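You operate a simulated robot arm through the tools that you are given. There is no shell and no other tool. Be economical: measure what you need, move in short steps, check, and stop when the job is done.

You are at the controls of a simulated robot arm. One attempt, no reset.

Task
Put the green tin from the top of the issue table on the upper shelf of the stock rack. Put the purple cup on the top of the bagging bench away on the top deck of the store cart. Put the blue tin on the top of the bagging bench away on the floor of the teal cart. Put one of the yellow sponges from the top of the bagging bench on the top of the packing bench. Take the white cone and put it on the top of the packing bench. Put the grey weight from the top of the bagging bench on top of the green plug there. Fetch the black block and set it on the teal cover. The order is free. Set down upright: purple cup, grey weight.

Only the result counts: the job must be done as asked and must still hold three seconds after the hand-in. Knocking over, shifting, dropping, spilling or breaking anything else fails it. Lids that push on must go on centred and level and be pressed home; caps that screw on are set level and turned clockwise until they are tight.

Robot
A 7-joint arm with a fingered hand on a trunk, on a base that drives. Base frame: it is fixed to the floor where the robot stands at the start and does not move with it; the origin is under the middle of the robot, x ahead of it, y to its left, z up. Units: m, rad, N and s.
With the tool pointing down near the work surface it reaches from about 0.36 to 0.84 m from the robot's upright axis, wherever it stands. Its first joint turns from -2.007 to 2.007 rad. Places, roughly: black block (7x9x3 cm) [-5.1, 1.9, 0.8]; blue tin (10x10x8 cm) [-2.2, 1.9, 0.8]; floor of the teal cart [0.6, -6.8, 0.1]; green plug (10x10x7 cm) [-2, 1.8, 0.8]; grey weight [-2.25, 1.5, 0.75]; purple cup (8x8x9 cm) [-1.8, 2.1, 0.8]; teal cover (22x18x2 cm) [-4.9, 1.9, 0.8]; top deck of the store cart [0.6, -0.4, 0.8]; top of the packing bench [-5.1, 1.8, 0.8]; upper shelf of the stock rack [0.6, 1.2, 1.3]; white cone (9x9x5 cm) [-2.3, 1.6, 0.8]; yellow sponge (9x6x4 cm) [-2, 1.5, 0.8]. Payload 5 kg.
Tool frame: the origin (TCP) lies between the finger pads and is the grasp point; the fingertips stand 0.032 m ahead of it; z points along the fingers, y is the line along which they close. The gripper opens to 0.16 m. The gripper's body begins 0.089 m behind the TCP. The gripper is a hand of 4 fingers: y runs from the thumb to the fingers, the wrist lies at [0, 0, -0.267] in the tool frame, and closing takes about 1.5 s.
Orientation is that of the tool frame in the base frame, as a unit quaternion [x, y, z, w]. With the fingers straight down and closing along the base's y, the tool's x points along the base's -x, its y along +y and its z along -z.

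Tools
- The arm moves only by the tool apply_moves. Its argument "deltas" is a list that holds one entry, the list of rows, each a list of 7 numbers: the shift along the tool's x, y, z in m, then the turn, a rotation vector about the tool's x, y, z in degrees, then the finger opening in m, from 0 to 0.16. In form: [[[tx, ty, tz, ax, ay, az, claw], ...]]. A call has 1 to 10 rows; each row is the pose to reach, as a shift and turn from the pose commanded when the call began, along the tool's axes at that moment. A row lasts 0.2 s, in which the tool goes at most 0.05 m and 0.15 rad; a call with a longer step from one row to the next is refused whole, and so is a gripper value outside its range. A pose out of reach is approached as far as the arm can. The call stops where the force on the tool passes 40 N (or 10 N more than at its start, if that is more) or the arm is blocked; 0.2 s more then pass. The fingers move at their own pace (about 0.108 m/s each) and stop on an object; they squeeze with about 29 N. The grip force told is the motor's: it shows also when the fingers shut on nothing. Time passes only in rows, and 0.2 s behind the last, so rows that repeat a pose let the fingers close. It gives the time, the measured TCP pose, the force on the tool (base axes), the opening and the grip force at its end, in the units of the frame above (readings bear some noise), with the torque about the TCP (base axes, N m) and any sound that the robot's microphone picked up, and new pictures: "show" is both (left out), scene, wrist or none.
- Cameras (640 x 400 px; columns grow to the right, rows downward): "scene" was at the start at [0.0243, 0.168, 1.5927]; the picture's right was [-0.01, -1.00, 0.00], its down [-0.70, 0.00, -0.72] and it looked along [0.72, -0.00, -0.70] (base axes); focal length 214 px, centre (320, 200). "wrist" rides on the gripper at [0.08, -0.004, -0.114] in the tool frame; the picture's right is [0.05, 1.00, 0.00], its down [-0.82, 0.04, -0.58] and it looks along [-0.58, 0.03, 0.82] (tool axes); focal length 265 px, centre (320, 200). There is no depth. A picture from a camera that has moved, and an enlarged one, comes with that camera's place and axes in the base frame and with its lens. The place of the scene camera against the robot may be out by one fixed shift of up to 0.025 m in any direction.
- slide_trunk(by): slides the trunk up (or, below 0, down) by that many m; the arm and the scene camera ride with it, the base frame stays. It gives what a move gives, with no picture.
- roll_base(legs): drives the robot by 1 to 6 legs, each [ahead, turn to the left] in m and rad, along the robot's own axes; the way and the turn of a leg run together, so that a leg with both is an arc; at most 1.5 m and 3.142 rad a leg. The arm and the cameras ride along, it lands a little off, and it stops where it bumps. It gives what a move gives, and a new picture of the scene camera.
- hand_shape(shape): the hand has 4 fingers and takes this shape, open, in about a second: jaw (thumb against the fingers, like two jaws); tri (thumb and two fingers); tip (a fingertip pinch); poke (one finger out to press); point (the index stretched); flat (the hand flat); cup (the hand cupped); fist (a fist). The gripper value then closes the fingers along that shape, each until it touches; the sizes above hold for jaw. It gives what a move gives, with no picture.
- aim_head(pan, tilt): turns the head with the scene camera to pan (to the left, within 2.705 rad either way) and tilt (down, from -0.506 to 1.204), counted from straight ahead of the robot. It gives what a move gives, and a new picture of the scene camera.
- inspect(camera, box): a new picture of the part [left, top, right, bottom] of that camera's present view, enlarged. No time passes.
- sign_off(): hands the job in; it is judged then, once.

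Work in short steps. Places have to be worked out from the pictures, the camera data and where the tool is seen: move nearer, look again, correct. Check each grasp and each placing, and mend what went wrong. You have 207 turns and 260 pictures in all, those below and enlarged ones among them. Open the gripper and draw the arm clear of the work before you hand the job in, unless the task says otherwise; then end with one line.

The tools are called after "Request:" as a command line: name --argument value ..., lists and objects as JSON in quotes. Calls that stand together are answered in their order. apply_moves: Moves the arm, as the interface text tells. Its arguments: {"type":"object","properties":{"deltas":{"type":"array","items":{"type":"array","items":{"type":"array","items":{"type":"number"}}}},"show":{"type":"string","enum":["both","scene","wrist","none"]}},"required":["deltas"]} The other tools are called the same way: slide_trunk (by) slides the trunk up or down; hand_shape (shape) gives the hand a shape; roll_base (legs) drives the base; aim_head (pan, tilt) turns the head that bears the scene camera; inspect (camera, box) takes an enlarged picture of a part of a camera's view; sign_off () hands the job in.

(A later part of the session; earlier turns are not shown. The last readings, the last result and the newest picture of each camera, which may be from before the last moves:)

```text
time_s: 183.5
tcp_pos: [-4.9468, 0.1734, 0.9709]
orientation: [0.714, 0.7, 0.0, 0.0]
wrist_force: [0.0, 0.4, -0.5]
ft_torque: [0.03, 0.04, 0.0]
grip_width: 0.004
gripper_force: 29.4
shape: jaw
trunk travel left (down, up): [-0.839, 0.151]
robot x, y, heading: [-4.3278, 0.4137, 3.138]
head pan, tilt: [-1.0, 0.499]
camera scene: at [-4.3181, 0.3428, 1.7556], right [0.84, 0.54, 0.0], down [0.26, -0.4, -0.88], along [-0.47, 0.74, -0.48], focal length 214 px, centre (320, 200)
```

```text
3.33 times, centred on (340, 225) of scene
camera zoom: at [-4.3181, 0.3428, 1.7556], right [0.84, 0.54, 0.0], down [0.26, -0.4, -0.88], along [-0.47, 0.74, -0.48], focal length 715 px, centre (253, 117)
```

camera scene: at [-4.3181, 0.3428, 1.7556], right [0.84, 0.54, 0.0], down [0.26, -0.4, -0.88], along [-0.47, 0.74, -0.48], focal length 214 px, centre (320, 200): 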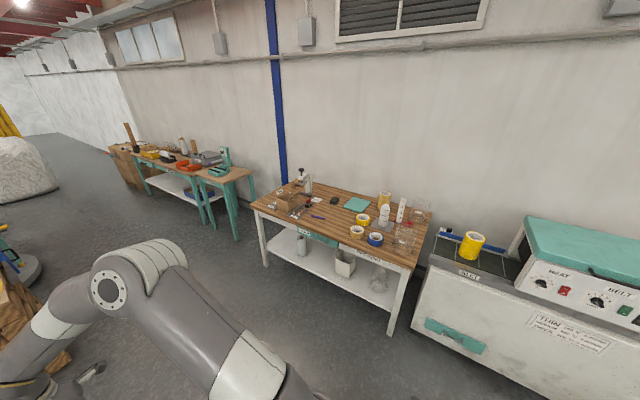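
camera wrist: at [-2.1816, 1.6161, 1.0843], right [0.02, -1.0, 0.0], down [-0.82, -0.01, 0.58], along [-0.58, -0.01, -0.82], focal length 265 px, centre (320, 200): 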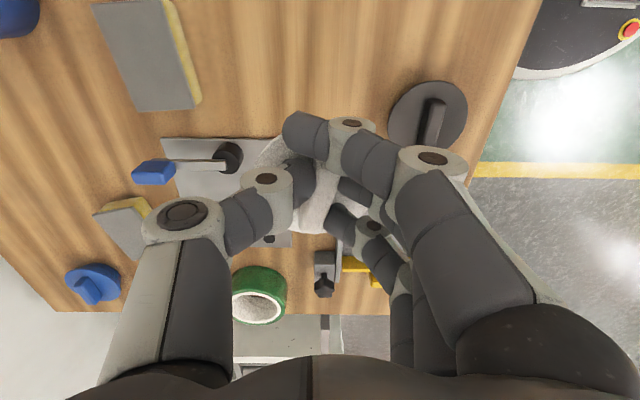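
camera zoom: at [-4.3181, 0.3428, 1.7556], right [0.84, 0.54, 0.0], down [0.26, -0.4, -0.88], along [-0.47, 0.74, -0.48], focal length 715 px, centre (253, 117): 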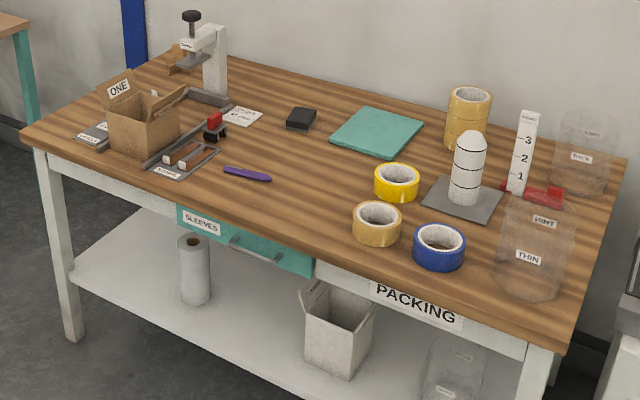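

Free area around (-4.93, 1.49). Raise the trunk a little, drive in front and face the bench.

Request:
slide_trunk --by 0.12

Request:
roll_base --legs '[[0.63, 0], [0, -1.567], [0.53, 0]]'

Request:
aim_head --pan 0.0 --tilt 0.8

```text
time_s: 185.0
tcp_pos: [-4.9452, 0.1751, 1.0913]
orientation: [0.715, 0.699, 0.0, -0.002]
wrist_force: [-0.3, 0.2, -0.2]
ft_torque: [0.0, 0.02, -0.03]
grip_width: 0.0039
gripper_force: 29.3
shape: jaw
trunk travel left (down, up): [-0.959, 0.031]
robot x, y, heading: [-4.3311, 0.4092, 3.138]
head pan, tilt: [-1.0, 0.499]
```

```text
time_s: 195.0
tcp_pos: [-5.2173, 1.5568, 1.0901]
orientation: [1.0, 0.0, 0.001, -0.001]
wrist_force: [0.0, 0.2, -0.6]
ft_torque: [-0.02, -0.02, 0.01]
grip_width: 0.0037
gripper_force: 28.2
shape: jaw
trunk travel left (down, up): [-0.959, 0.031]
robot x, y, heading: [-4.9679, 0.9422, 1.585]
head pan, tilt: [-1.0, 0.499]
camera scene: at [-5.0448, 0.9464, 1.8756], right [0.55, -0.83, 0.0], down [-0.4, -0.27, -0.88], along [0.73, 0.49, -0.48], focal length 214 px, centre (320, 200)
```

scene: 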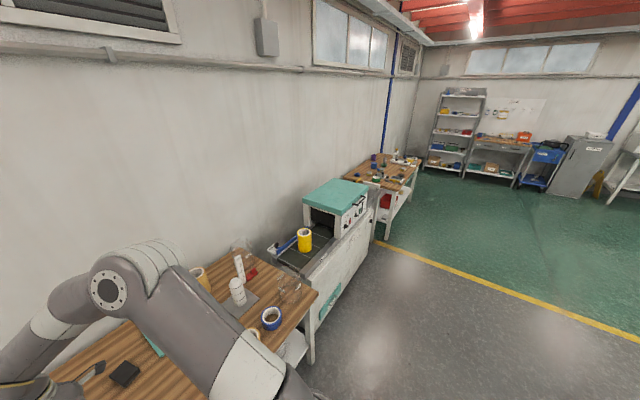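

```text
time_s: 196.2
tcp_pos: [-5.2174, 1.5555, 1.0914]
orientation: [1.0, 0.0, 0.001, -0.001]
wrist_force: [0.8, -0.2, -1.0]
ft_torque: [-0.01, 0.0, 0.02]
grip_width: 0.004
gripper_force: 29.2
shape: jaw
trunk travel left (down, up): [-0.959, 0.031]
robot x, y, heading: [-4.9667, 0.9447, 1.588]
head pan, tilt: [0.0, 0.799]
camera scene: at [-5.1217, 0.9759, 1.8496], right [1.0, 0.01, 0.0], down [0.01, -0.72, -0.7], along [-0.01, 0.7, -0.72], focal length 214 px, centre (320, 200)
```

scene: 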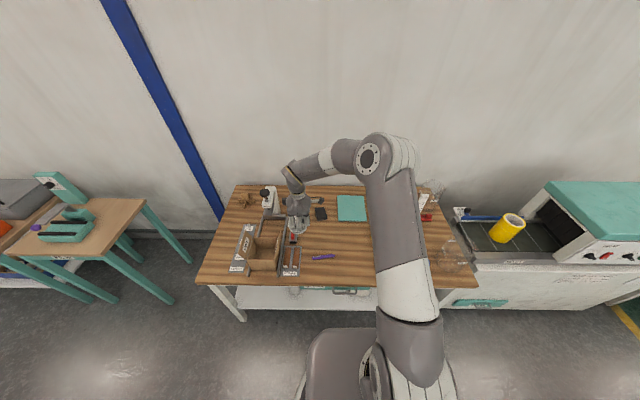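

Shift the hand right, to above (-4.92, 1.49).

Request:
apply_moves --deltas '[[[0.045, 0.01, 0, 0, 0, 0, 0], [0.09, 0.02, 0, 0, 0, 0, 0], [0.135, 0.03, 0, 0, 0, 0, 0], [0.18, 0.04, 0, 0, 0, 0, 0], [0.225, 0.05, 0, 0, 0, 0, 0], [0.27, 0.06, 0, 0, 0, 0, 0], [0.297, 0.066, 0.03, 0, 0, 0, 0], [0.297, 0.066, 0.06, 0, 0, 0, 0], [0.297, 0.066, 0.06, 0, 0, 0, 0]]]' --show "both"

```text
time_s: 198.2
tcp_pos: [-4.9189, 1.4889, 1.031]
orientation: [1.0, 0.0, 0.0, -0.001]
wrist_force: [0.8, -0.8, -1.3]
ft_torque: [-0.02, 0.02, 0.03]
grip_width: 0.0039
gripper_force: 29.2
shape: jaw
trunk travel left (down, up): [-0.959, 0.031]
robot x, y, heading: [-4.9678, 0.9471, 1.582]
head pan, tilt: [0.0, 0.799]
camera scene: at [-5.1212, 0.9753, 1.8497], right [1.0, 0.01, 0.0], down [0.01, -0.72, -0.7], along [-0.01, 0.7, -0.72], focal length 214 px, centre (320, 200)
camera wrist: at [-4.839, 1.4936, 1.1446], right [0.05, -1.0, 0.0], down [-0.82, -0.04, 0.58], along [-0.57, -0.03, -0.82], focal length 265 px, centre (320, 200)
```

scene: 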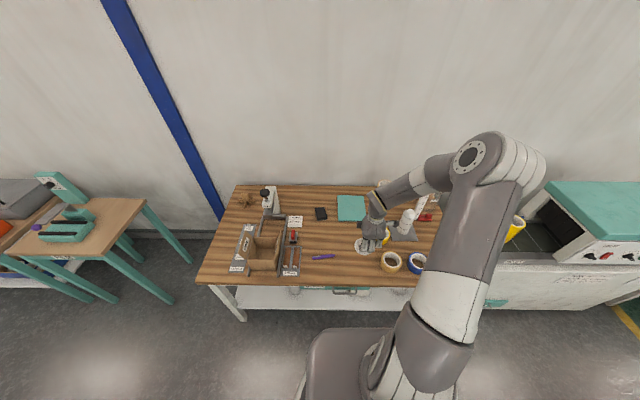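
wrist: 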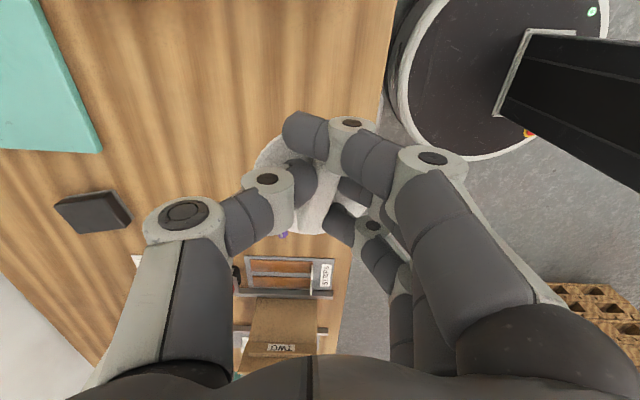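

The spot is clear. Lower the cone toward the bench.

Request:
apply_moves --deltas '[[[0, -0.01, 0.04, 0, 0, 0, 0], [0, -0.015, 0.08, 0, 0, 0, 0], [0, -0.015, 0.12, 0, 0, 0, 0], [0, -0.015, 0.15, 0, 0, 0, 0], [0, -0.015, 0.165, 0, 0, 0, 0], [0, -0.015, 0.172, 0, 0, 0, 0], [0, -0.015, 0.177, 0, 0, 0, 0]]]' --show "both"

```text
time_s: 199.8
tcp_pos: [-4.9189, 1.5057, 0.8532]
orientation: [1.0, 0.001, 0.0, -0.001]
wrist_force: [0.3, -0.5, -0.8]
ft_torque: [0.01, 0.0, -0.02]
grip_width: 0.0037
gripper_force: 28.8
shape: jaw
trunk travel left (down, up): [-0.959, 0.031]
robot x, y, heading: [-4.9682, 0.9458, 1.586]
head pan, tilt: [0.0, 0.799]
camera scene: at [-5.1215, 0.976, 1.8497], right [1.0, 0.02, 0.0], down [0.01, -0.72, -0.7], along [-0.01, 0.7, -0.72], focal length 214 px, centre (320, 200)
camera wrist: at [-4.8392, 1.5098, 0.9673], right [0.05, -1.0, 0.0], down [-0.82, -0.04, 0.58], along [-0.57, -0.03, -0.82], focal length 265 px, centre (320, 200)
```

scene: 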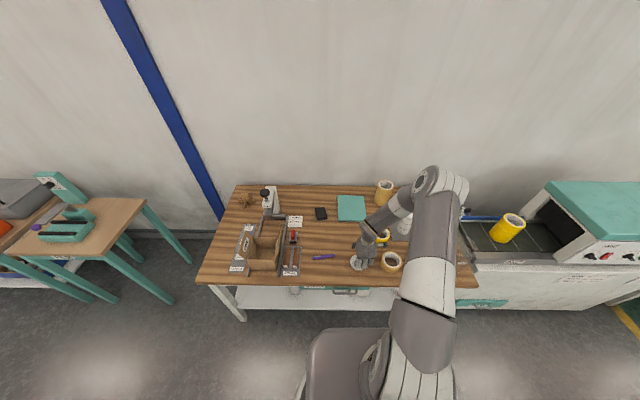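
wrist: 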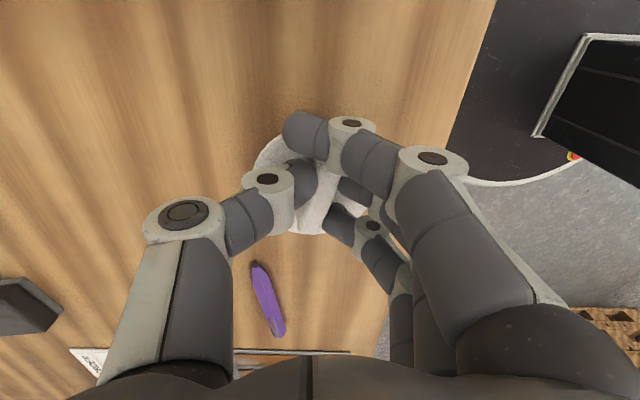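

Lower in small steps to contact.

Request:
apply_moves --deltas '[[[0, 0, 0.003, 0, 0, 0, 0], [0, 0, 0.006, 0, 0, 0, 0], [0, 0, 0.009, 0, 0, 0, 0], [0, 0, 0.012, 0, 0, 0, 0]]]' --show "none"

```text
time_s: 200.8
tcp_pos: [-4.9189, 1.5058, 0.8428]
orientation: [1.0, 0.0, 0.001, -0.002]
wrist_force: [0.1, -0.1, 2.2]
ft_torque: [-0.03, 0.05, -0.01]
grip_width: 0.0035
gripper_force: 29.0
shape: jaw
trunk travel left (down, up): [-0.959, 0.031]
robot x, y, heading: [-4.9713, 0.9449, 1.581]
head pan, tilt: [0.0, 0.799]
```

Light contact. Open slowly and rise.

Request:
apply_moves --deltas '[[[0, 0, 0.002, 0, 0, 0, 0], [0, 0, 0.002, 0, 0, 0, 0.02], [0, 0, 0.002, 0, 0, 0, 0.04], [0, 0, 0.002, 0, 0, 0, 0.05], [0, 0, 0.0, 0, 0, 0, 0.06], [0, 0, -0.03, 0, 0, 0, 0.06], [0, 0, -0.07, 0, 0, 0, 0.06], [0, 0, -0.11, 0, 0, 0, 0.08], [0, 0, -0.14, 0, 0, 0, 0.1]]]' --show "both"

```text
time_s: 202.8
tcp_pos: [-4.921, 1.504, 0.9817]
orientation: [1.0, 0.0, 0.0, -0.001]
wrist_force: [-0.9, -0.1, -0.8]
ft_torque: [0.03, -0.03, -0.02]
grip_width: 0.0995
gripper_force: 0.0
shape: jaw
trunk travel left (down, up): [-0.959, 0.031]
robot x, y, heading: [-4.9682, 0.9459, 1.584]
head pan, tilt: [0.0, 0.799]
camera scene: at [-5.1215, 0.975, 1.8496], right [1.0, 0.02, 0.0], down [0.01, -0.72, -0.7], along [-0.01, 0.7, -0.72], focal length 214 px, centre (320, 200)
camera wrist: at [-4.8398, 1.5085, 1.0959], right [0.05, -1.0, 0.0], down [-0.82, -0.04, 0.58], along [-0.57, -0.03, -0.82], focal length 265 px, centre (320, 200)
```

scene: 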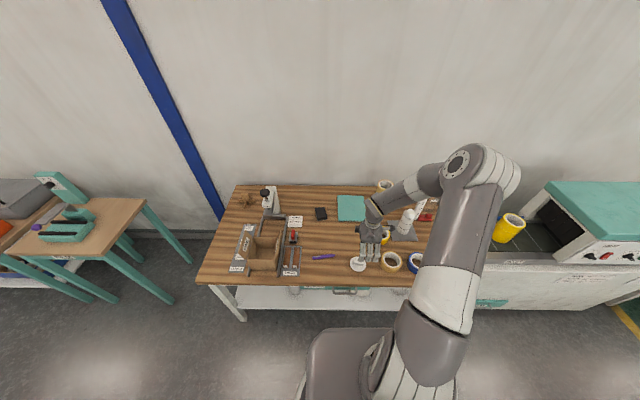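
wrist: 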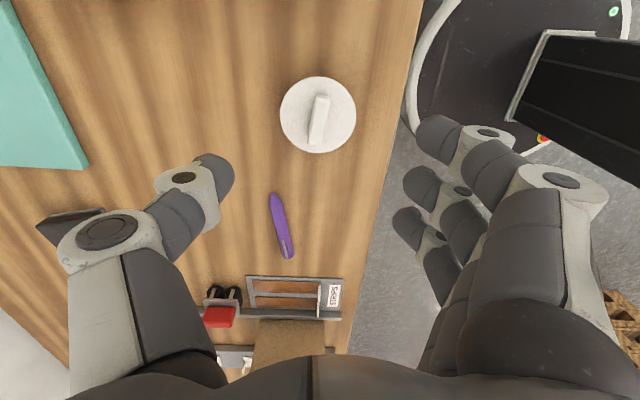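

The cone stands on the packing bench. Next the block: raise the hand, lower the trunk for more reach, and edge 4 cm closer.

Request:
apply_moves --deltas '[[[0, 0, -0.04, 0, 0, 0, 0.12], [0, 0, -0.08, 0, 0, 0, 0.14], [0, 0, -0.12, 0, 0, 0, 0.16], [0, 0, -0.15, 0, 0, 0, 0.16]]]' --show "none"

Request:
slide_trunk --by -0.15

Request:
apply_moves --deltas '[[[0, 0, -0.04, 0, 0, 0, 0.16], [0, 0, -0.08, 0, 0, 0, 0.16], [0, 0, -0.12, 0, 0, 0, 0.16], [0, 0, -0.15, 0, 0, 0, 0.16]]]' --show "none"

Request:
slide_trunk --by -0.15

Request:
roll_base --legs '[[0.04, 0]]'

```text
time_s: 203.8
tcp_pos: [-4.9202, 1.504, 1.1326]
orientation: [1.0, 0.0, 0.001, -0.001]
wrist_force: [0.5, -0.2, -0.2]
ft_torque: [-0.01, 0.03, 0.0]
grip_width: 0.16
gripper_force: 0.1
shape: jaw
trunk travel left (down, up): [-0.959, 0.031]
robot x, y, heading: [-4.9671, 0.9454, 1.587]
head pan, tilt: [0.0, 0.799]
```

```text
time_s: 205.6
tcp_pos: [-4.9192, 1.5038, 0.9827]
orientation: [1.0, 0.001, 0.0, -0.001]
wrist_force: [0.0, 0.3, 0.4]
ft_torque: [0.01, 0.0, 0.01]
grip_width: 0.1599
gripper_force: 0.1
shape: jaw
trunk travel left (down, up): [-0.809, 0.181]
robot x, y, heading: [-4.9647, 0.9459, 1.581]
head pan, tilt: [0.0, 0.799]
```

```text
time_s: 206.6
tcp_pos: [-4.9208, 1.5035, 1.1322]
orientation: [1.0, -0.001, 0.001, -0.002]
wrist_force: [0.2, -0.1, 0.6]
ft_torque: [0.0, 0.01, -0.02]
grip_width: 0.1599
gripper_force: 0.1
shape: jaw
trunk travel left (down, up): [-0.809, 0.181]
robot x, y, heading: [-4.9677, 0.9469, 1.585]
head pan, tilt: [0.0, 0.799]
```

```text
time_s: 208.3
tcp_pos: [-4.9215, 1.5029, 0.9822]
orientation: [1.0, 0.0, 0.001, -0.001]
wrist_force: [1.0, 0.6, 0.2]
ft_torque: [0.0, -0.01, 0.02]
grip_width: 0.1597
gripper_force: 0.0
shape: jaw
trunk travel left (down, up): [-0.659, 0.331]
robot x, y, heading: [-4.968, 0.9483, 1.585]
head pan, tilt: [0.0, 0.799]
```

```text
time_s: 209.2
tcp_pos: [-4.9229, 1.5438, 0.9826]
orientation: [1.0, -0.001, 0.001, 0.0]
wrist_force: [0.7, -0.1, -0.5]
ft_torque: [-0.02, 0.02, -0.05]
grip_width: 0.1601
gripper_force: 0.0
shape: jaw
trunk travel left (down, up): [-0.659, 0.331]
robot x, y, heading: [-4.9668, 0.9845, 1.586]
head pan, tilt: [0.0, 0.799]
camera scene: at [-5.1221, 1.0161, 1.5496], right [1.0, 0.02, 0.0], down [0.01, -0.72, -0.7], along [-0.01, 0.7, -0.72], focal length 214 px, centre (320, 200)
```

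scene: 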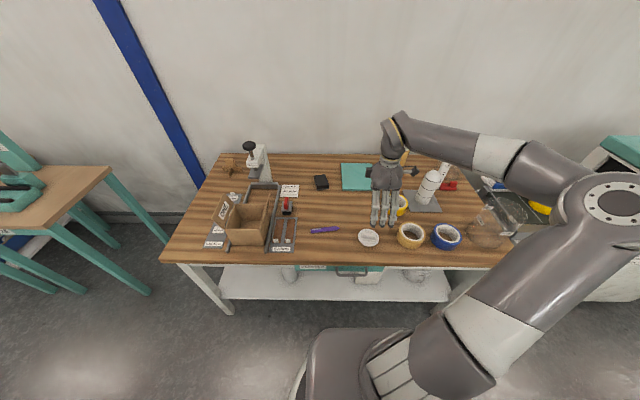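

Enlarge block and cover.

Request:
inspect --camera "scene" --box '[270, 145, 400, 225]'

```text
4.92 times, centred on (335, 185) of scene
camera zoom: at [-5.1221, 1.0161, 1.5496], right [1.0, 0.02, 0.0], down [0.01, -0.72, -0.7], along [-0.01, 0.7, -0.72], focal length 1056 px, centre (246, 274)
```

zoom: 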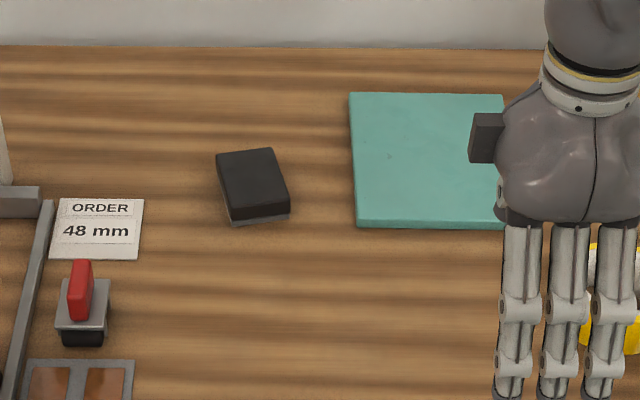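

Block at about (-5.11, 1.84), cover centred around (-4.92, 1.90). Move the hand over the block.

Request:
apply_moves --deltas '[[[-0.0233, -0.0368, 0, 0, 0, 0, 0.16], [-0.0465, -0.0735, 0, 0, 0, 0, 0.16], [-0.07, -0.11, 0, 0, 0, 0, 0.16], [-0.093, -0.147, 0, 0, 0, 0, 0.16], [-0.116, -0.184, 0, 0, 0, 0, 0.16], [-0.14, -0.22, 0, 0, 0, 0, 0.16], [-0.163, -0.257, 0, 0, 0, 0, 0.16], [-0.186, -0.285, 0, 0, 0, 0, 0.16], [-0.186, -0.285, 0, 0, 0, 0, 0.16]]]' --show "both"

```text
time_s: 211.2
tcp_pos: [-5.0378, 1.6563, 1.0056]
orientation: [1.0, -0.006, -0.002, -0.015]
wrist_force: [1.0, -1.2, 0.2]
ft_torque: [0.09, 0.04, -0.03]
grip_width: 0.1601
gripper_force: 0.1
shape: jaw
out of reach, approached as far as the arm can: row 2, 3, 4, 5, 6, 7, 8, 9
trunk travel left (down, up): [-0.659, 0.331]
robot x, y, heading: [-4.9691, 0.9848, 1.589]
head pan, tilt: [0.0, 0.799]
camera scene: at [-5.1212, 1.0125, 1.5498], right [1.0, 0.02, 0.0], down [0.01, -0.72, -0.7], along [-0.01, 0.7, -0.72], focal length 214 px, centre (320, 200)
camera wrist: at [-4.9572, 1.657, 1.1184], right [0.04, -1.0, -0.03], down [-0.81, -0.05, 0.58], along [-0.58, 0.0, -0.81], focal length 265 px, centre (320, 200)
```

scene: 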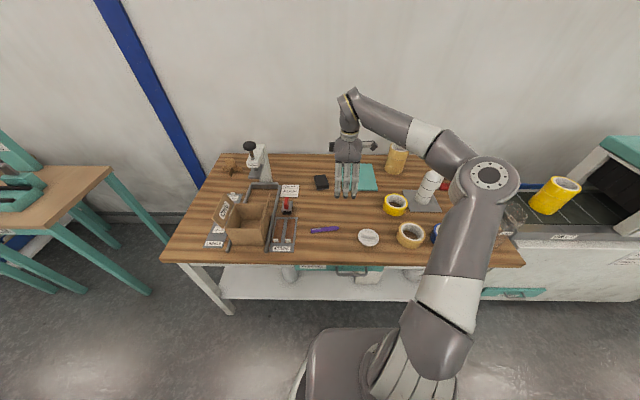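
wrist: 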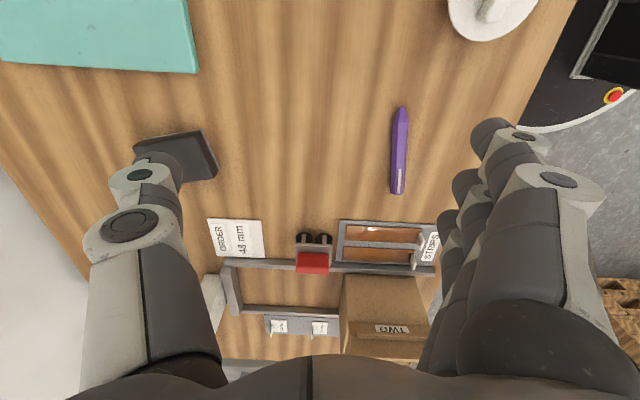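

The rotated hand limits reach. I'll come back a bit and turn the hand to its natural orientation (+90°).

Request:
apply_moves --deltas '[[[0.02, 0.04, -0.01, 0, 0, 8, 0.16], [0.04, 0.08, -0.02, 0, 0, 16, 0.16], [0.06, 0.12, -0.03, 0, 0, 24, 0.16], [0.07, 0.16, -0.03, 0, 0, 32, 0.16], [0.07, 0.16, -0.03, 0, 0, 40, 0.16], [0.07, 0.16, -0.03, 0, 0, 48, 0.16], [0.07, 0.16, -0.03, 0, 0, 56, 0.16], [0.07, 0.16, -0.03, 0, 0, 64, 0.16], [0.07, 0.16, -0.03, 0, 0, 72, 0.16], [0.07, 0.16, -0.03, 0, 0, 80, 0.16]]]' --show "both"

```text
time_s: 213.4
tcp_pos: [-4.9693, 1.4939, 1.0325]
orientation: [0.765, -0.644, 0.0, -0.001]
wrist_force: [0.3, 0.2, -0.2]
ft_torque: [-0.01, 0.0, 0.0]
grip_width: 0.1598
gripper_force: 0.1
shape: jaw
trunk travel left (down, up): [-0.659, 0.331]
robot x, y, heading: [-4.9666, 0.9858, 1.585]
head pan, tilt: [0.0, 0.799]
camera scene: at [-5.1224, 1.0153, 1.5496], right [1.0, 0.02, 0.0], down [0.01, -0.72, -0.7], along [-0.01, 0.7, -0.72], focal length 214 px, centre (320, 200)
camera wrist: at [-4.9515, 1.4161, 1.1456], right [-0.97, -0.22, 0.0], down [-0.18, 0.79, 0.58], along [-0.13, 0.56, -0.82], focal length 265 px, centre (320, 200)
```

scene: 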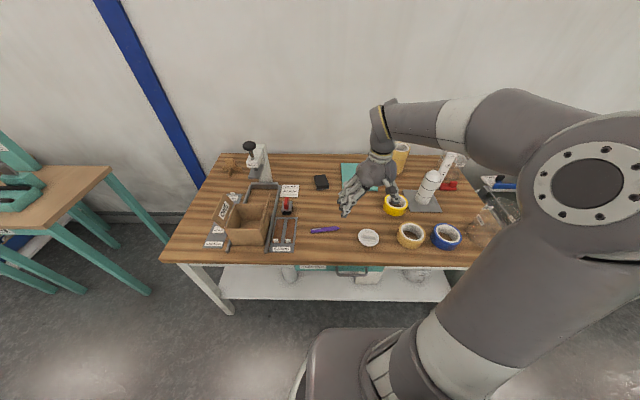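
wrist: 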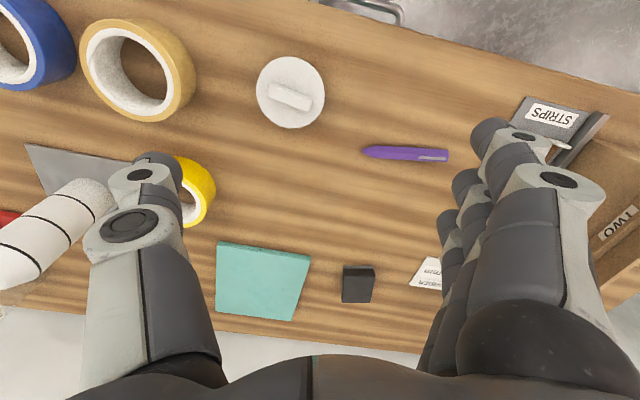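

Now move over the block at about (-5.12, 1.835); the hand yaw matches the block.

Request:
apply_moves --deltas '[[[-0.04, 0.01, 0, 0, 0, 0, 0.16], [-0.08, 0.02, 0, 0, 0, 0, 0.16], [-0.12, 0.03, 0.01, 0, 0, 0, 0.16], [-0.16, 0.04, 0.02, 0, 0, 0, 0.16], [-0.2, 0.05, 0.03, 0, 0, 0, 0.16], [-0.24, 0.062, 0.04, 0, 0, 0, 0.16], [-0.28, 0.072, 0.05, 0, 0, 0, 0.16], [-0.32, 0.082, 0.06, 0, 0, 0, 0.16], [-0.355, 0.091, 0.07, 0, 0, 0, 0.16], [-0.355, 0.091, 0.07, 0, 0, 0, 0.16]]]' --show "both"

```text
time_s: 215.6
tcp_pos: [-5.1295, 1.7916, 0.9557]
orientation: [0.767, -0.642, 0.0, -0.001]
wrist_force: [0.2, -0.1, -0.2]
ft_torque: [0.01, 0.05, 0.01]
grip_width: 0.16
gripper_force: 0.1
shape: jaw
out of reach, approached as far as the arm can: row 9, 10
trunk travel left (down, up): [-0.659, 0.331]
robot x, y, heading: [-4.9676, 0.9858, 1.589]
head pan, tilt: [0.0, 0.799]
camera scene: at [-5.1215, 1.0163, 1.5496], right [1.0, 0.02, 0.0], down [0.01, -0.72, -0.7], along [-0.01, 0.7, -0.72], focal length 214 px, centre (320, 200)
camera wrist: at [-5.111, 1.7134, 1.0687], right [-0.97, -0.23, 0.0], down [-0.19, 0.79, 0.58], along [-0.13, 0.56, -0.82], focal length 265 px, centre (320, 200)
```

scene: 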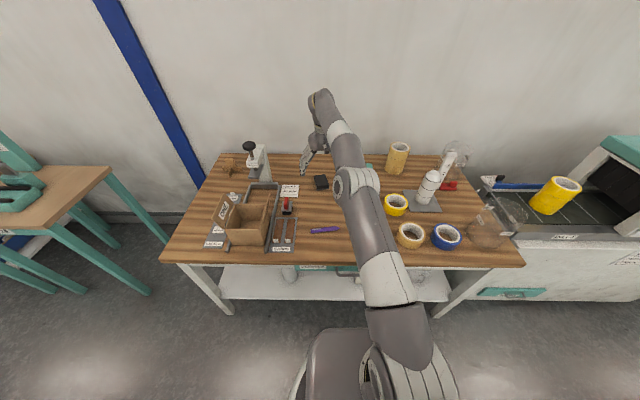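
wrist: 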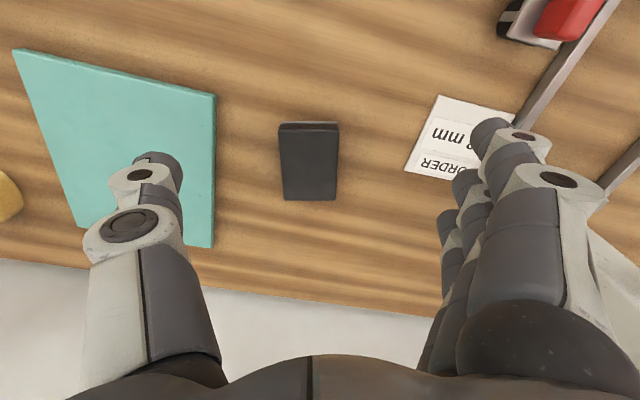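

The reach ends 6 cm short of the block, so I'll tilt the hand 24° forward to extend it.

Request:
apply_moves --deltas '[[[-0.01, -0.002, 0, 0, -8, 0, 0.14], [-0.03, -0.005, 0, 0, -16, 0, 0.13], [-0.05, -0.008, 0, 0, -24, 0, 0.12], [-0.057, -0.01, 0.02, 0, -24, 0, 0.12], [-0.057, -0.01, 0.04, 0, -24, 0, 0.12], [-0.057, -0.01, 0.04, 0, -24, 0, 0.12]]]' --show "both"

```text
time_s: 217.0
tcp_pos: [-5.1287, 1.8479, 0.9159]
orientation: [0.749, -0.628, -0.16, -0.134]
wrist_force: [-0.2, -0.5, -0.2]
ft_torque: [0.0, -0.03, 0.02]
grip_width: 0.1204
gripper_force: 0.1
shape: jaw
trunk travel left (down, up): [-0.659, 0.331]
robot x, y, heading: [-4.9713, 0.9833, 1.583]
head pan, tilt: [0.0, 0.799]
camera scene: at [-5.1222, 1.0153, 1.5496], right [1.0, 0.02, 0.0], down [0.01, -0.72, -0.7], along [-0.01, 0.7, -0.72], focal length 214 px, centre (320, 200)
camera wrist: at [-5.1039, 1.7318, 0.9863], right [-0.98, -0.22, -0.02], down [-0.13, 0.49, 0.86], along [-0.18, 0.84, -0.51], focal length 265 px, centre (320, 200)
```

scene: 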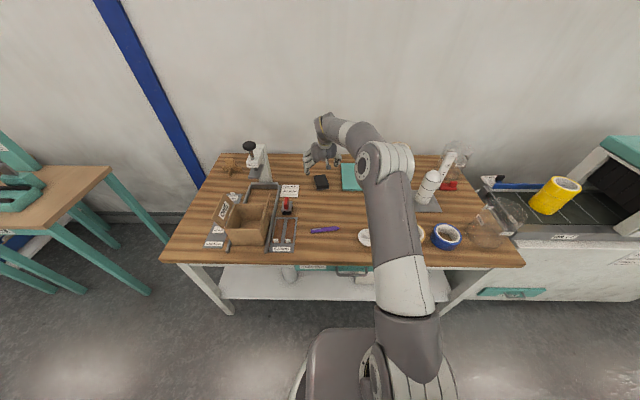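
wrist: 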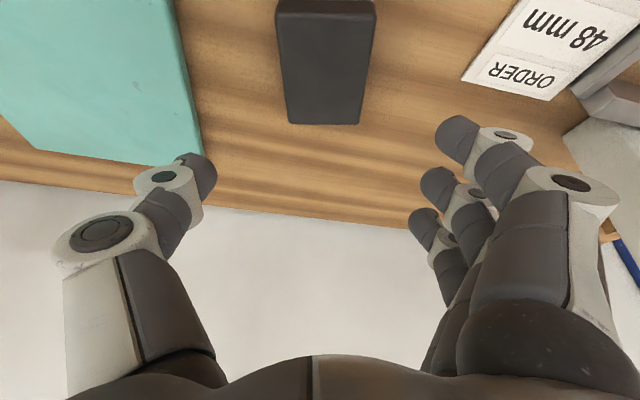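

Centred over the block. Descend vertically to grasp height.

Request:
apply_moves --deltas '[[[0.012, 0, 0.027, 0, 0, 0, 0.12], [0.024, 0, 0.054, 0, 0, 0, 0.12], [0.031, 0, 0.069, 0, 0, 0, 0.12], [0.0355, 0, 0.079, 0, 0, 0, 0.12], [0.037, 0, 0.083, 0, 0, 0, 0.12]]]' --show "wrist"

Request:
inspect --camera "scene" --box '[270, 145, 400, 225]'

```text
time_s: 218.2
tcp_pos: [-5.1278, 1.8499, 0.8251]
orientation: [0.75, -0.628, -0.159, -0.135]
wrist_force: [0.9, -0.4, 0.6]
ft_torque: [-0.03, 0.04, 0.02]
grip_width: 0.1201
gripper_force: 0.1
shape: jaw
trunk travel left (down, up): [-0.659, 0.331]
robot x, y, heading: [-4.9689, 0.9849, 1.589]
head pan, tilt: [0.0, 0.799]
camera wrist: at [-5.1035, 1.7323, 0.8962], right [-0.98, -0.22, -0.02], down [-0.13, 0.49, 0.86], along [-0.18, 0.84, -0.51], focal length 265 px, centre (320, 200)
```

wrist: 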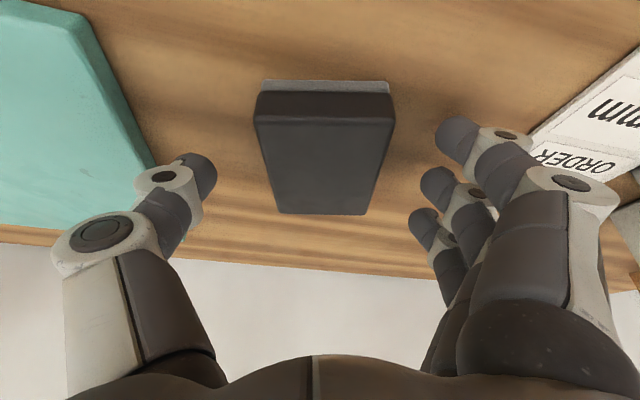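

```text
4.92 times, centred on (335, 185) of scene
camera zoom: at [-5.1223, 1.0156, 1.5496], right [1.0, 0.02, 0.0], down [0.01, -0.72, -0.7], along [-0.01, 0.7, -0.72], focal length 1056 px, centre (246, 274)
```

zoom: 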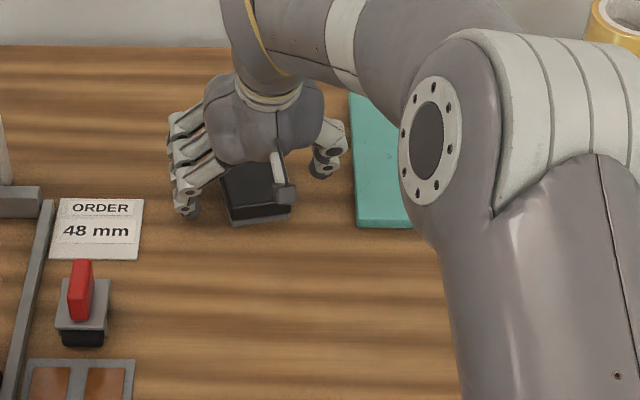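

Close on the block.

Request:
apply_moves --deltas '[[[0, 0, 0, 0, 0, 0, 0.09], [0, 0, 0, 0, 0, 0, 0.06], [0, 0, 0, 0, 0, 0, 0.03], [0, 0, 0, 0, 0, 0, 0.03], [0, 0, 0, 0, 0, 0, 0.03], [0, 0, 0, 0, 0, 0, 0.03]]]' --show "wrist"

```text
time_s: 219.6
tcp_pos: [-5.1278, 1.8497, 0.827]
orientation: [0.749, -0.629, -0.159, -0.136]
wrist_force: [-0.8, 0.8, 3.8]
ft_torque: [0.22, 0.21, 0.01]
grip_width: 0.0561
gripper_force: 28.7
shape: jaw
trunk travel left (down, up): [-0.659, 0.331]
robot x, y, heading: [-4.9683, 0.9872, 1.584]
head pan, tilt: [0.0, 0.799]
camera wrist: at [-5.1034, 1.7322, 0.8968], right [-0.98, -0.22, -0.02], down [-0.13, 0.49, 0.86], along [-0.18, 0.84, -0.51], focal length 265 px, centre (320, 200)
```

wrist: 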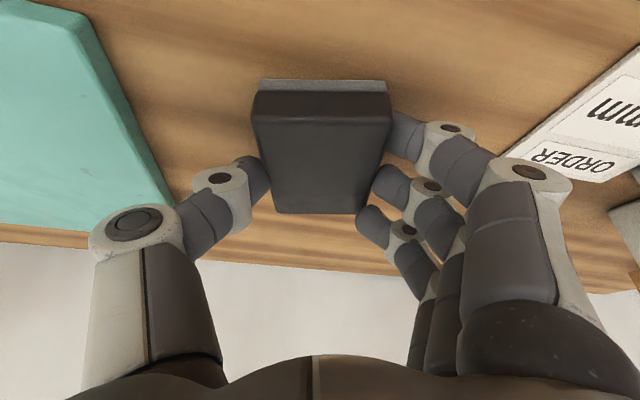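

Gripped. Lift 6 cm, and carry it to above the cover.

Request:
apply_moves --deltas '[[[-0.012, 0, -0.027, 0, 0, 0, 0.03], [-0.0245, 0, -0.055, 0, 0, 0, 0.03], [-0.022, -0.04, -0.056, 0, 0, 0, 0.03], [-0.019, -0.08, -0.057, 0, 0, 0, 0.03], [-0.017, -0.12, -0.058, 0, 0, 0, 0.03], [-0.014, -0.16, -0.059, 0, 0, 0, 0.03], [-0.011, -0.1985, -0.06, 0, 0, 0, 0.03], [-0.011, -0.1985, -0.06, 0, 0, 0, 0.03]]]' --show "both"

Request:
inspect --camera "scene" --box '[290, 145, 420, 225]'

```text
time_s: 221.4
tcp_pos: [-4.9313, 1.8697, 0.8841]
orientation: [0.749, -0.629, -0.16, -0.135]
wrist_force: [0.6, -0.1, -0.3]
ft_torque: [-0.03, 0.0, -0.03]
grip_width: 0.0563
gripper_force: 28.9
shape: jaw
trunk travel left (down, up): [-0.659, 0.331]
robot x, y, heading: [-4.965, 0.9842, 1.585]
head pan, tilt: [0.0, 0.799]
camera scene: at [-5.122, 1.0156, 1.5497], right [1.0, 0.02, 0.0], down [0.01, -0.72, -0.7], along [-0.01, 0.7, -0.72], focal length 214 px, centre (320, 200)
camera wrist: at [-4.9058, 1.7532, 0.9557], right [-0.97, -0.22, -0.02], down [-0.13, 0.49, 0.86], along [-0.18, 0.84, -0.51], focal length 265 px, centre (320, 200)
```

scene: 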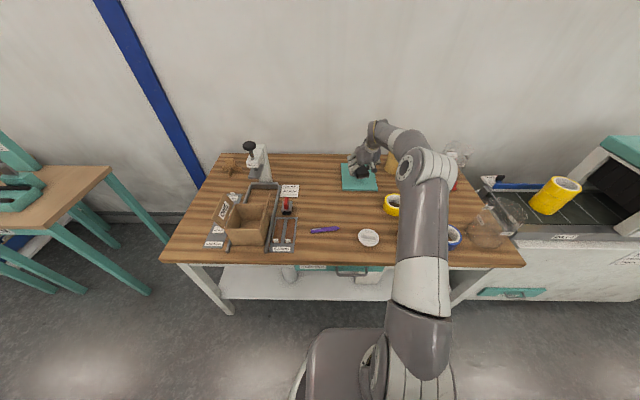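
wrist: 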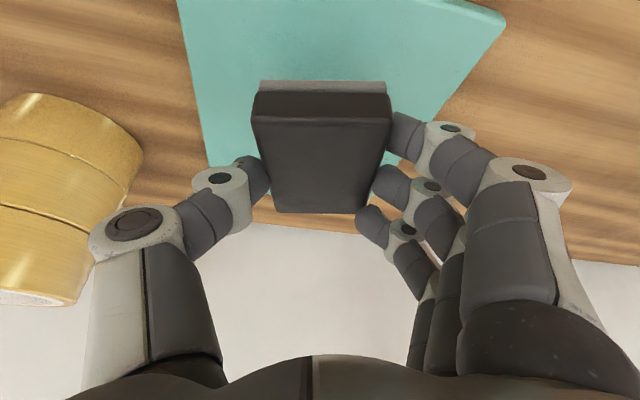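

```text
4.92 times, centred on (355, 185) of scene
camera zoom: at [-5.122, 1.0156, 1.5497], right [1.0, 0.02, 0.0], down [0.01, -0.72, -0.7], along [-0.01, 0.7, -0.72], focal length 1056 px, centre (148, 274)
```

zoom: 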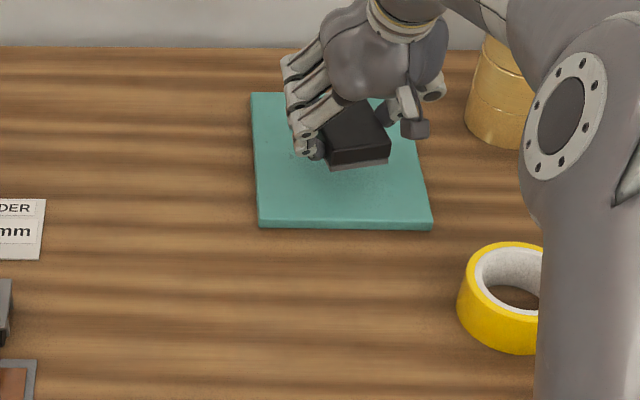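

Lower onto the cover.

Request:
apply_moves --deltas '[[[0.006, 0, 0.0135, 0, 0, 0, 0.03], [0.011, 0, 0.0245, 0, 0, 0, 0.03], [0.0135, 0, 0.03, 0, 0, 0, 0.03], [0.0145, 0, 0.0325, 0, 0, 0, 0.03], [0.0155, 0, 0.0345, 0, 0, 0, 0.03]]]' --show "wrist"

```text
time_s: 222.6
tcp_pos: [-4.9293, 1.8694, 0.8466]
orientation: [0.749, -0.629, -0.158, -0.135]
wrist_force: [-0.6, -0.2, -0.5]
ft_torque: [-0.01, 0.02, -0.01]
grip_width: 0.056
gripper_force: 29.0
shape: jaw
trunk travel left (down, up): [-0.659, 0.331]
robot x, y, heading: [-4.968, 0.9849, 1.586]
head pan, tilt: [0.0, 0.799]
camera wrist: at [-4.9054, 1.7529, 0.9175], right [-0.98, -0.22, -0.02], down [-0.13, 0.49, 0.86], along [-0.18, 0.84, -0.51], focal length 265 px, centre (320, 200)
```

wrist: 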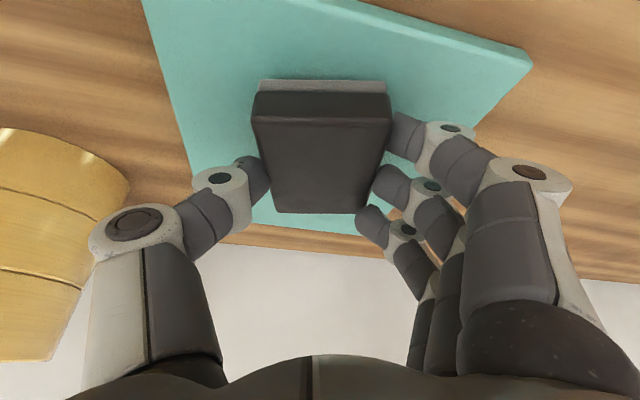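

Not touching yet; continue in millimetres.

Request:
apply_moves --deltas '[[[0.001, 0, 0.002, 0, 0, 0, 0.03], [0.0018, 0, 0.004, 0, 0, 0, 0.03], [0.0027, 0, 0.006, 0, 0, 0, 0.03], [0.0035, 0, 0.008, 0, 0, 0, 0.03]]]' --show "none"

```text
time_s: 223.6
tcp_pos: [-4.9306, 1.8687, 0.8415]
orientation: [0.749, -0.628, -0.16, -0.136]
wrist_force: [0.1, -1.4, 9.5]
ft_torque: [0.37, 0.4, 0.09]
grip_width: 0.0557
gripper_force: 28.7
shape: jaw
trunk travel left (down, up): [-0.659, 0.331]
robot x, y, heading: [-4.9667, 0.9867, 1.586]
head pan, tilt: [0.0, 0.799]
```

Contact. Open slowly and rise.

Request:
apply_moves --deltas '[[[-0.001, 0, -0.002, 0, 0, 0, 0.065], [-0.001, 0, -0.002, 0, 0, 0, 0.08], [-0.001, 0, -0.002, 0, 0, 0, 0.09], [-0.001, 0, -0.002, 0, 0, 0, 0.1], [-0.001, 0, -0.002, 0, 0, 0, 0.1], [-0.012, 0, -0.027, 0, 0, 0, 0.1], [-0.029, 0, -0.064, 0, 0, 0, 0.1], [-0.045, 0, -0.1, 0, 0, 0, 0.1]]]' --show "wrist"

Request:
inspect --camera "scene" --box '[290, 145, 420, 225]'

```text
time_s: 225.4
tcp_pos: [-4.9315, 1.8705, 0.9499]
orientation: [0.75, -0.628, -0.158, -0.136]
wrist_force: [0.2, 0.6, -0.1]
ft_torque: [-0.02, 0.0, 0.01]
grip_width: 0.0995
gripper_force: 0.1
shape: jaw
trunk travel left (down, up): [-0.659, 0.331]
robot x, y, heading: [-4.9682, 0.9862, 1.589]
head pan, tilt: [0.0, 0.799]
camera wrist: at [-4.9057, 1.753, 1.019], right [-0.97, -0.22, -0.02], down [-0.13, 0.49, 0.86], along [-0.18, 0.84, -0.51], focal length 265 px, centre (320, 200)
```

wrist: 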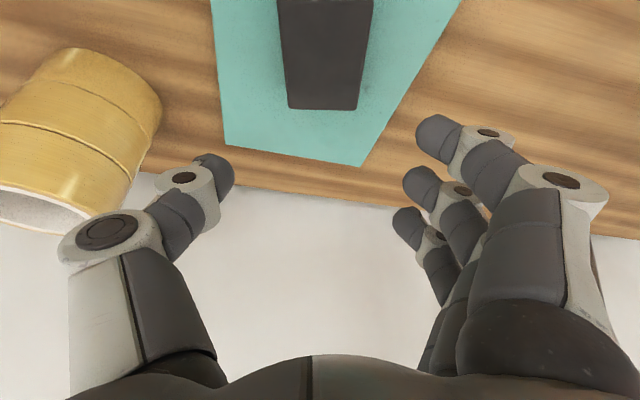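

```text
4.92 times, centred on (355, 185) of scene
camera zoom: at [-5.1223, 1.0151, 1.5496], right [1.0, 0.02, 0.0], down [0.01, -0.72, -0.7], along [-0.01, 0.7, -0.72], focal length 1056 px, centre (148, 274)
```

zoom: 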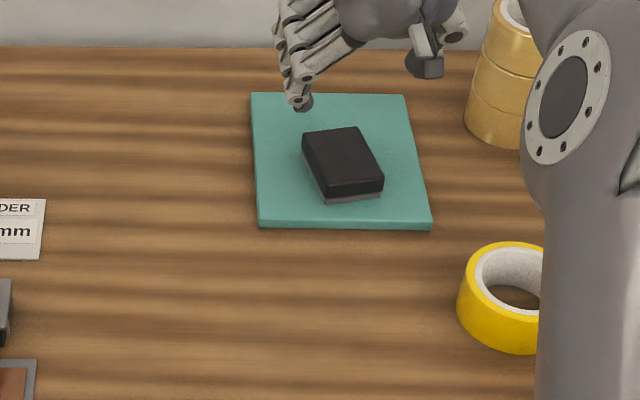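

The block lies on the cover. Untilt and retract the hand.

Request:
apply_moves --deltas '[[[0.0, 0.0, -0.04, 0, 3, 0, 0.12], [0.02, 0.005, -0.08, 0, 6, 0, 0.14], [0.05, 0.012, -0.11, 0, 9, 0, 0.16], [0.08, 0.02, -0.14, 0, 12, 0, 0.16], [0.11, 0.028, -0.17, 0, 15, 0, 0.16], [0.14, 0.036, -0.2, 0, 18, 0, 0.16], [0.175, 0.044, -0.23, 0, 21, 0, 0.16], [0.208, 0.052, -0.258, 0, 24, 0, 0.16], [0.208, 0.052, -0.258, 0, 24, 0, 0.16]]]' --show "none"

Request:
roll_base --legs '[[-0.55, 0], [0, -1.586], [1.5, 0], [1.43, 0], [0, 1.571], [0.4, 0]]'

Request:
aim_head --pan 0.0 --tilt 0.8

```text
time_s: 227.4
tcp_pos: [-4.9315, 1.5691, 1.0987]
orientation: [0.766, -0.643, 0.001, -0.002]
wrist_force: [-0.4, 0.5, 0.7]
ft_torque: [-0.01, -0.01, -0.01]
grip_width: 0.16
gripper_force: 0.1
shape: jaw
trunk travel left (down, up): [-0.659, 0.331]
robot x, y, heading: [-4.9692, 0.9837, 1.586]
head pan, tilt: [0.0, 0.799]
```

```text
time_s: 254.2
tcp_pos: [-1.9902, 1.4461, 1.0992]
orientation: [0.768, -0.64, 0.0, -0.001]
wrist_force: [0.3, 0.4, 0.6]
ft_torque: [-0.03, 0.02, -0.01]
grip_width: 0.1601
gripper_force: 0.0
shape: jaw
trunk travel left (down, up): [-0.659, 0.331]
robot x, y, heading: [-2.0254, 0.86, 1.594]
head pan, tilt: [0.0, 0.799]
camera scene: at [-2.1768, 0.8903, 1.5496], right [1.0, 0.02, 0.0], down [0.02, -0.72, -0.7], along [-0.01, 0.7, -0.72], focal length 214 px, centre (320, 200)
```

scene: 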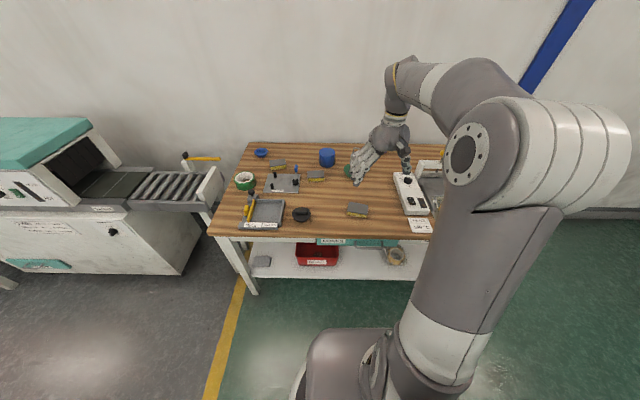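

```text
time_s: 254.8
tcp_pos: [-1.989, 1.4446, 1.0997]
orientation: [0.768, -0.64, 0.0, -0.001]
wrist_force: [0.6, 0.0, -0.6]
ft_torque: [-0.01, 0.03, 0.0]
grip_width: 0.16
gripper_force: 0.1
shape: jaw
trunk travel left (down, up): [-0.659, 0.331]
robot x, y, heading: [-2.0223, 0.8618, 1.592]
head pan, tilt: [0.0, 0.799]
camera scene: at [-2.1768, 0.8898, 1.5496], right [1.0, 0.02, 0.0], down [0.02, -0.72, -0.7], along [-0.01, 0.7, -0.72], focal length 214 px, centre (320, 200)
```

scene: 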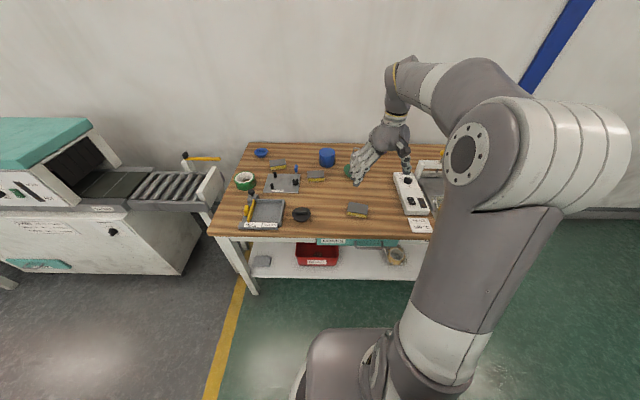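

Look at the sponge in the wrist view.

Request:
inspect --camera "wrist" --box '[0, 0, 640, 400]'

```text
1.00 times, centred on (320, 200) of wrist (not enlarged: the box is as wide or as high as the picture)
camera zoom: at [-1.9706, 1.3674, 1.2122], right [-0.97, -0.23, 0.0], down [-0.19, 0.79, 0.58], along [-0.13, 0.56, -0.82], focal length 265 px, centre (320, 200)
```

zoom: 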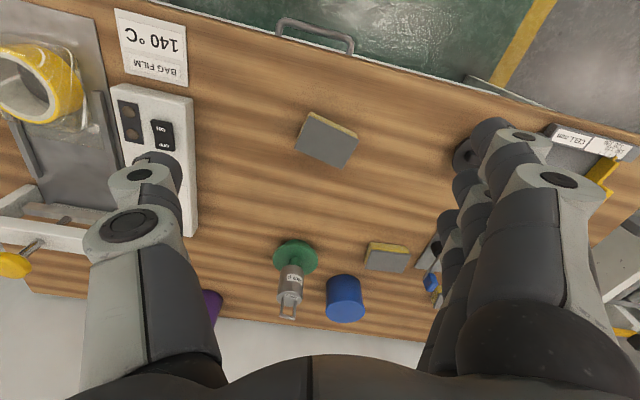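

The sponge is at (-2.017, 1.526), long axis nearly along x. Align the hand and descend.

Request:
apply_moves --deltas '[[[-0.03, 0.004, 0.02, 0, 0, 5, 0.16], [-0.06, 0.009, 0.04, 0, 0, 10, 0.16], [-0.085, 0.013, 0.07, 0, 0, 16, 0.16], [-0.085, 0.013, 0.11, 0, 0, 16, 0.16], [-0.085, 0.013, 0.15, 0, 0, 16, 0.16], [-0.085, 0.013, 0.19, 0, 0, 16, 0.16], [-0.085, 0.013, 0.22, 0, 0, 16, 0.16], [-0.085, 0.013, 0.22, 0, 0, 16, 0.16]]]' --show "wrist"

```text
time_s: 256.6
tcp_pos: [-2.015, 1.5273, 0.8805]
orientation: [-0.671, 0.741, 0.0, 0.002]
wrist_force: [-0.2, 0.1, 0.3]
ft_torque: [0.02, 0.0, 0.0]
grip_width: 0.1598
gripper_force: 0.0
shape: jaw
trunk travel left (down, up): [-0.659, 0.331]
robot x, y, heading: [-2.0252, 0.865, 1.594]
head pan, tilt: [0.0, 0.799]
camera wrist: at [-2.0195, 1.447, 0.9926], right [-1.0, 0.05, 0.0], down [0.04, 0.81, 0.58], along [0.03, 0.58, -0.81], focal length 265 px, centre (320, 200)
```

wrist: 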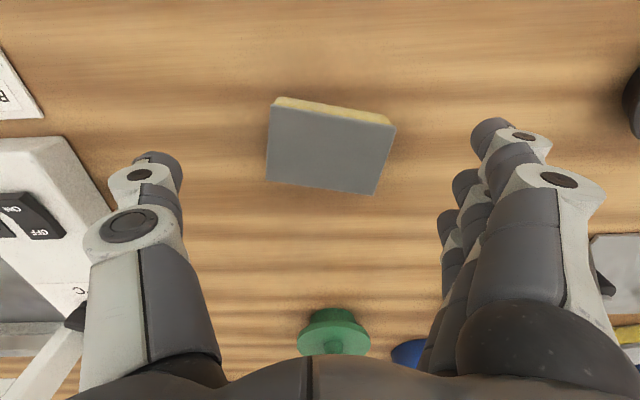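

Centred. Turn 8° more, narrow the opening, and descend to grip.

Request:
apply_moves --deltas '[[[0, 0.002, 0.01, 0, 0, 8, 0.13], [0, 0.002, 0.03, 0, 0, 8, 0.13], [0, 0.002, 0.045, 0, 0, 8, 0.13], [0, 0.002, 0.058, 0, 0, 8, 0.13], [0, 0.002, 0.058, 0, 0, 8, 0.09], [0, 0.002, 0.058, 0, 0, 8, 0.06], [0, 0.002, 0.058, 0, 0, 8, 0.05], [0, 0.002, 0.058, 0, 0, 8, 0.05], [0, 0.002, 0.058, 0, 0, 8, 0.05]]]' --show "wrist"

```text
time_s: 258.6
tcp_pos: [-2.0175, 1.5287, 0.8213]
orientation: [-0.618, 0.786, 0.001, 0.002]
wrist_force: [-0.2, -0.8, 0.1]
ft_torque: [0.04, 0.02, 0.01]
grip_width: 0.0781
gripper_force: 29.0
shape: jaw
trunk travel left (down, up): [-0.659, 0.331]
robot x, y, heading: [-2.0238, 0.8609, 1.594]
head pan, tilt: [0.0, 0.799]
camera wrist: at [-2.0331, 1.4493, 0.9341], right [-0.98, 0.19, 0.0], down [0.15, 0.8, 0.58], along [0.11, 0.57, -0.81], focal length 265 px, centre (320, 200)
```

wrist: 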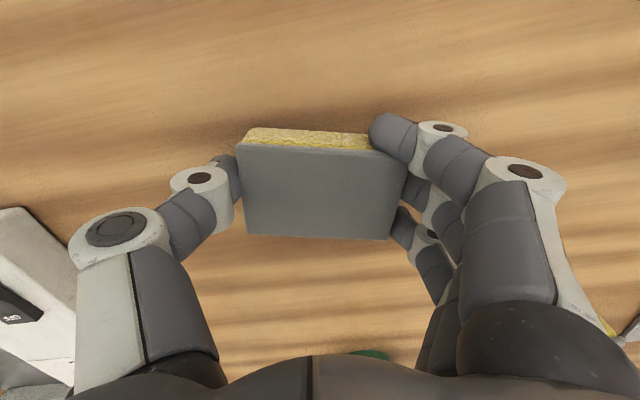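

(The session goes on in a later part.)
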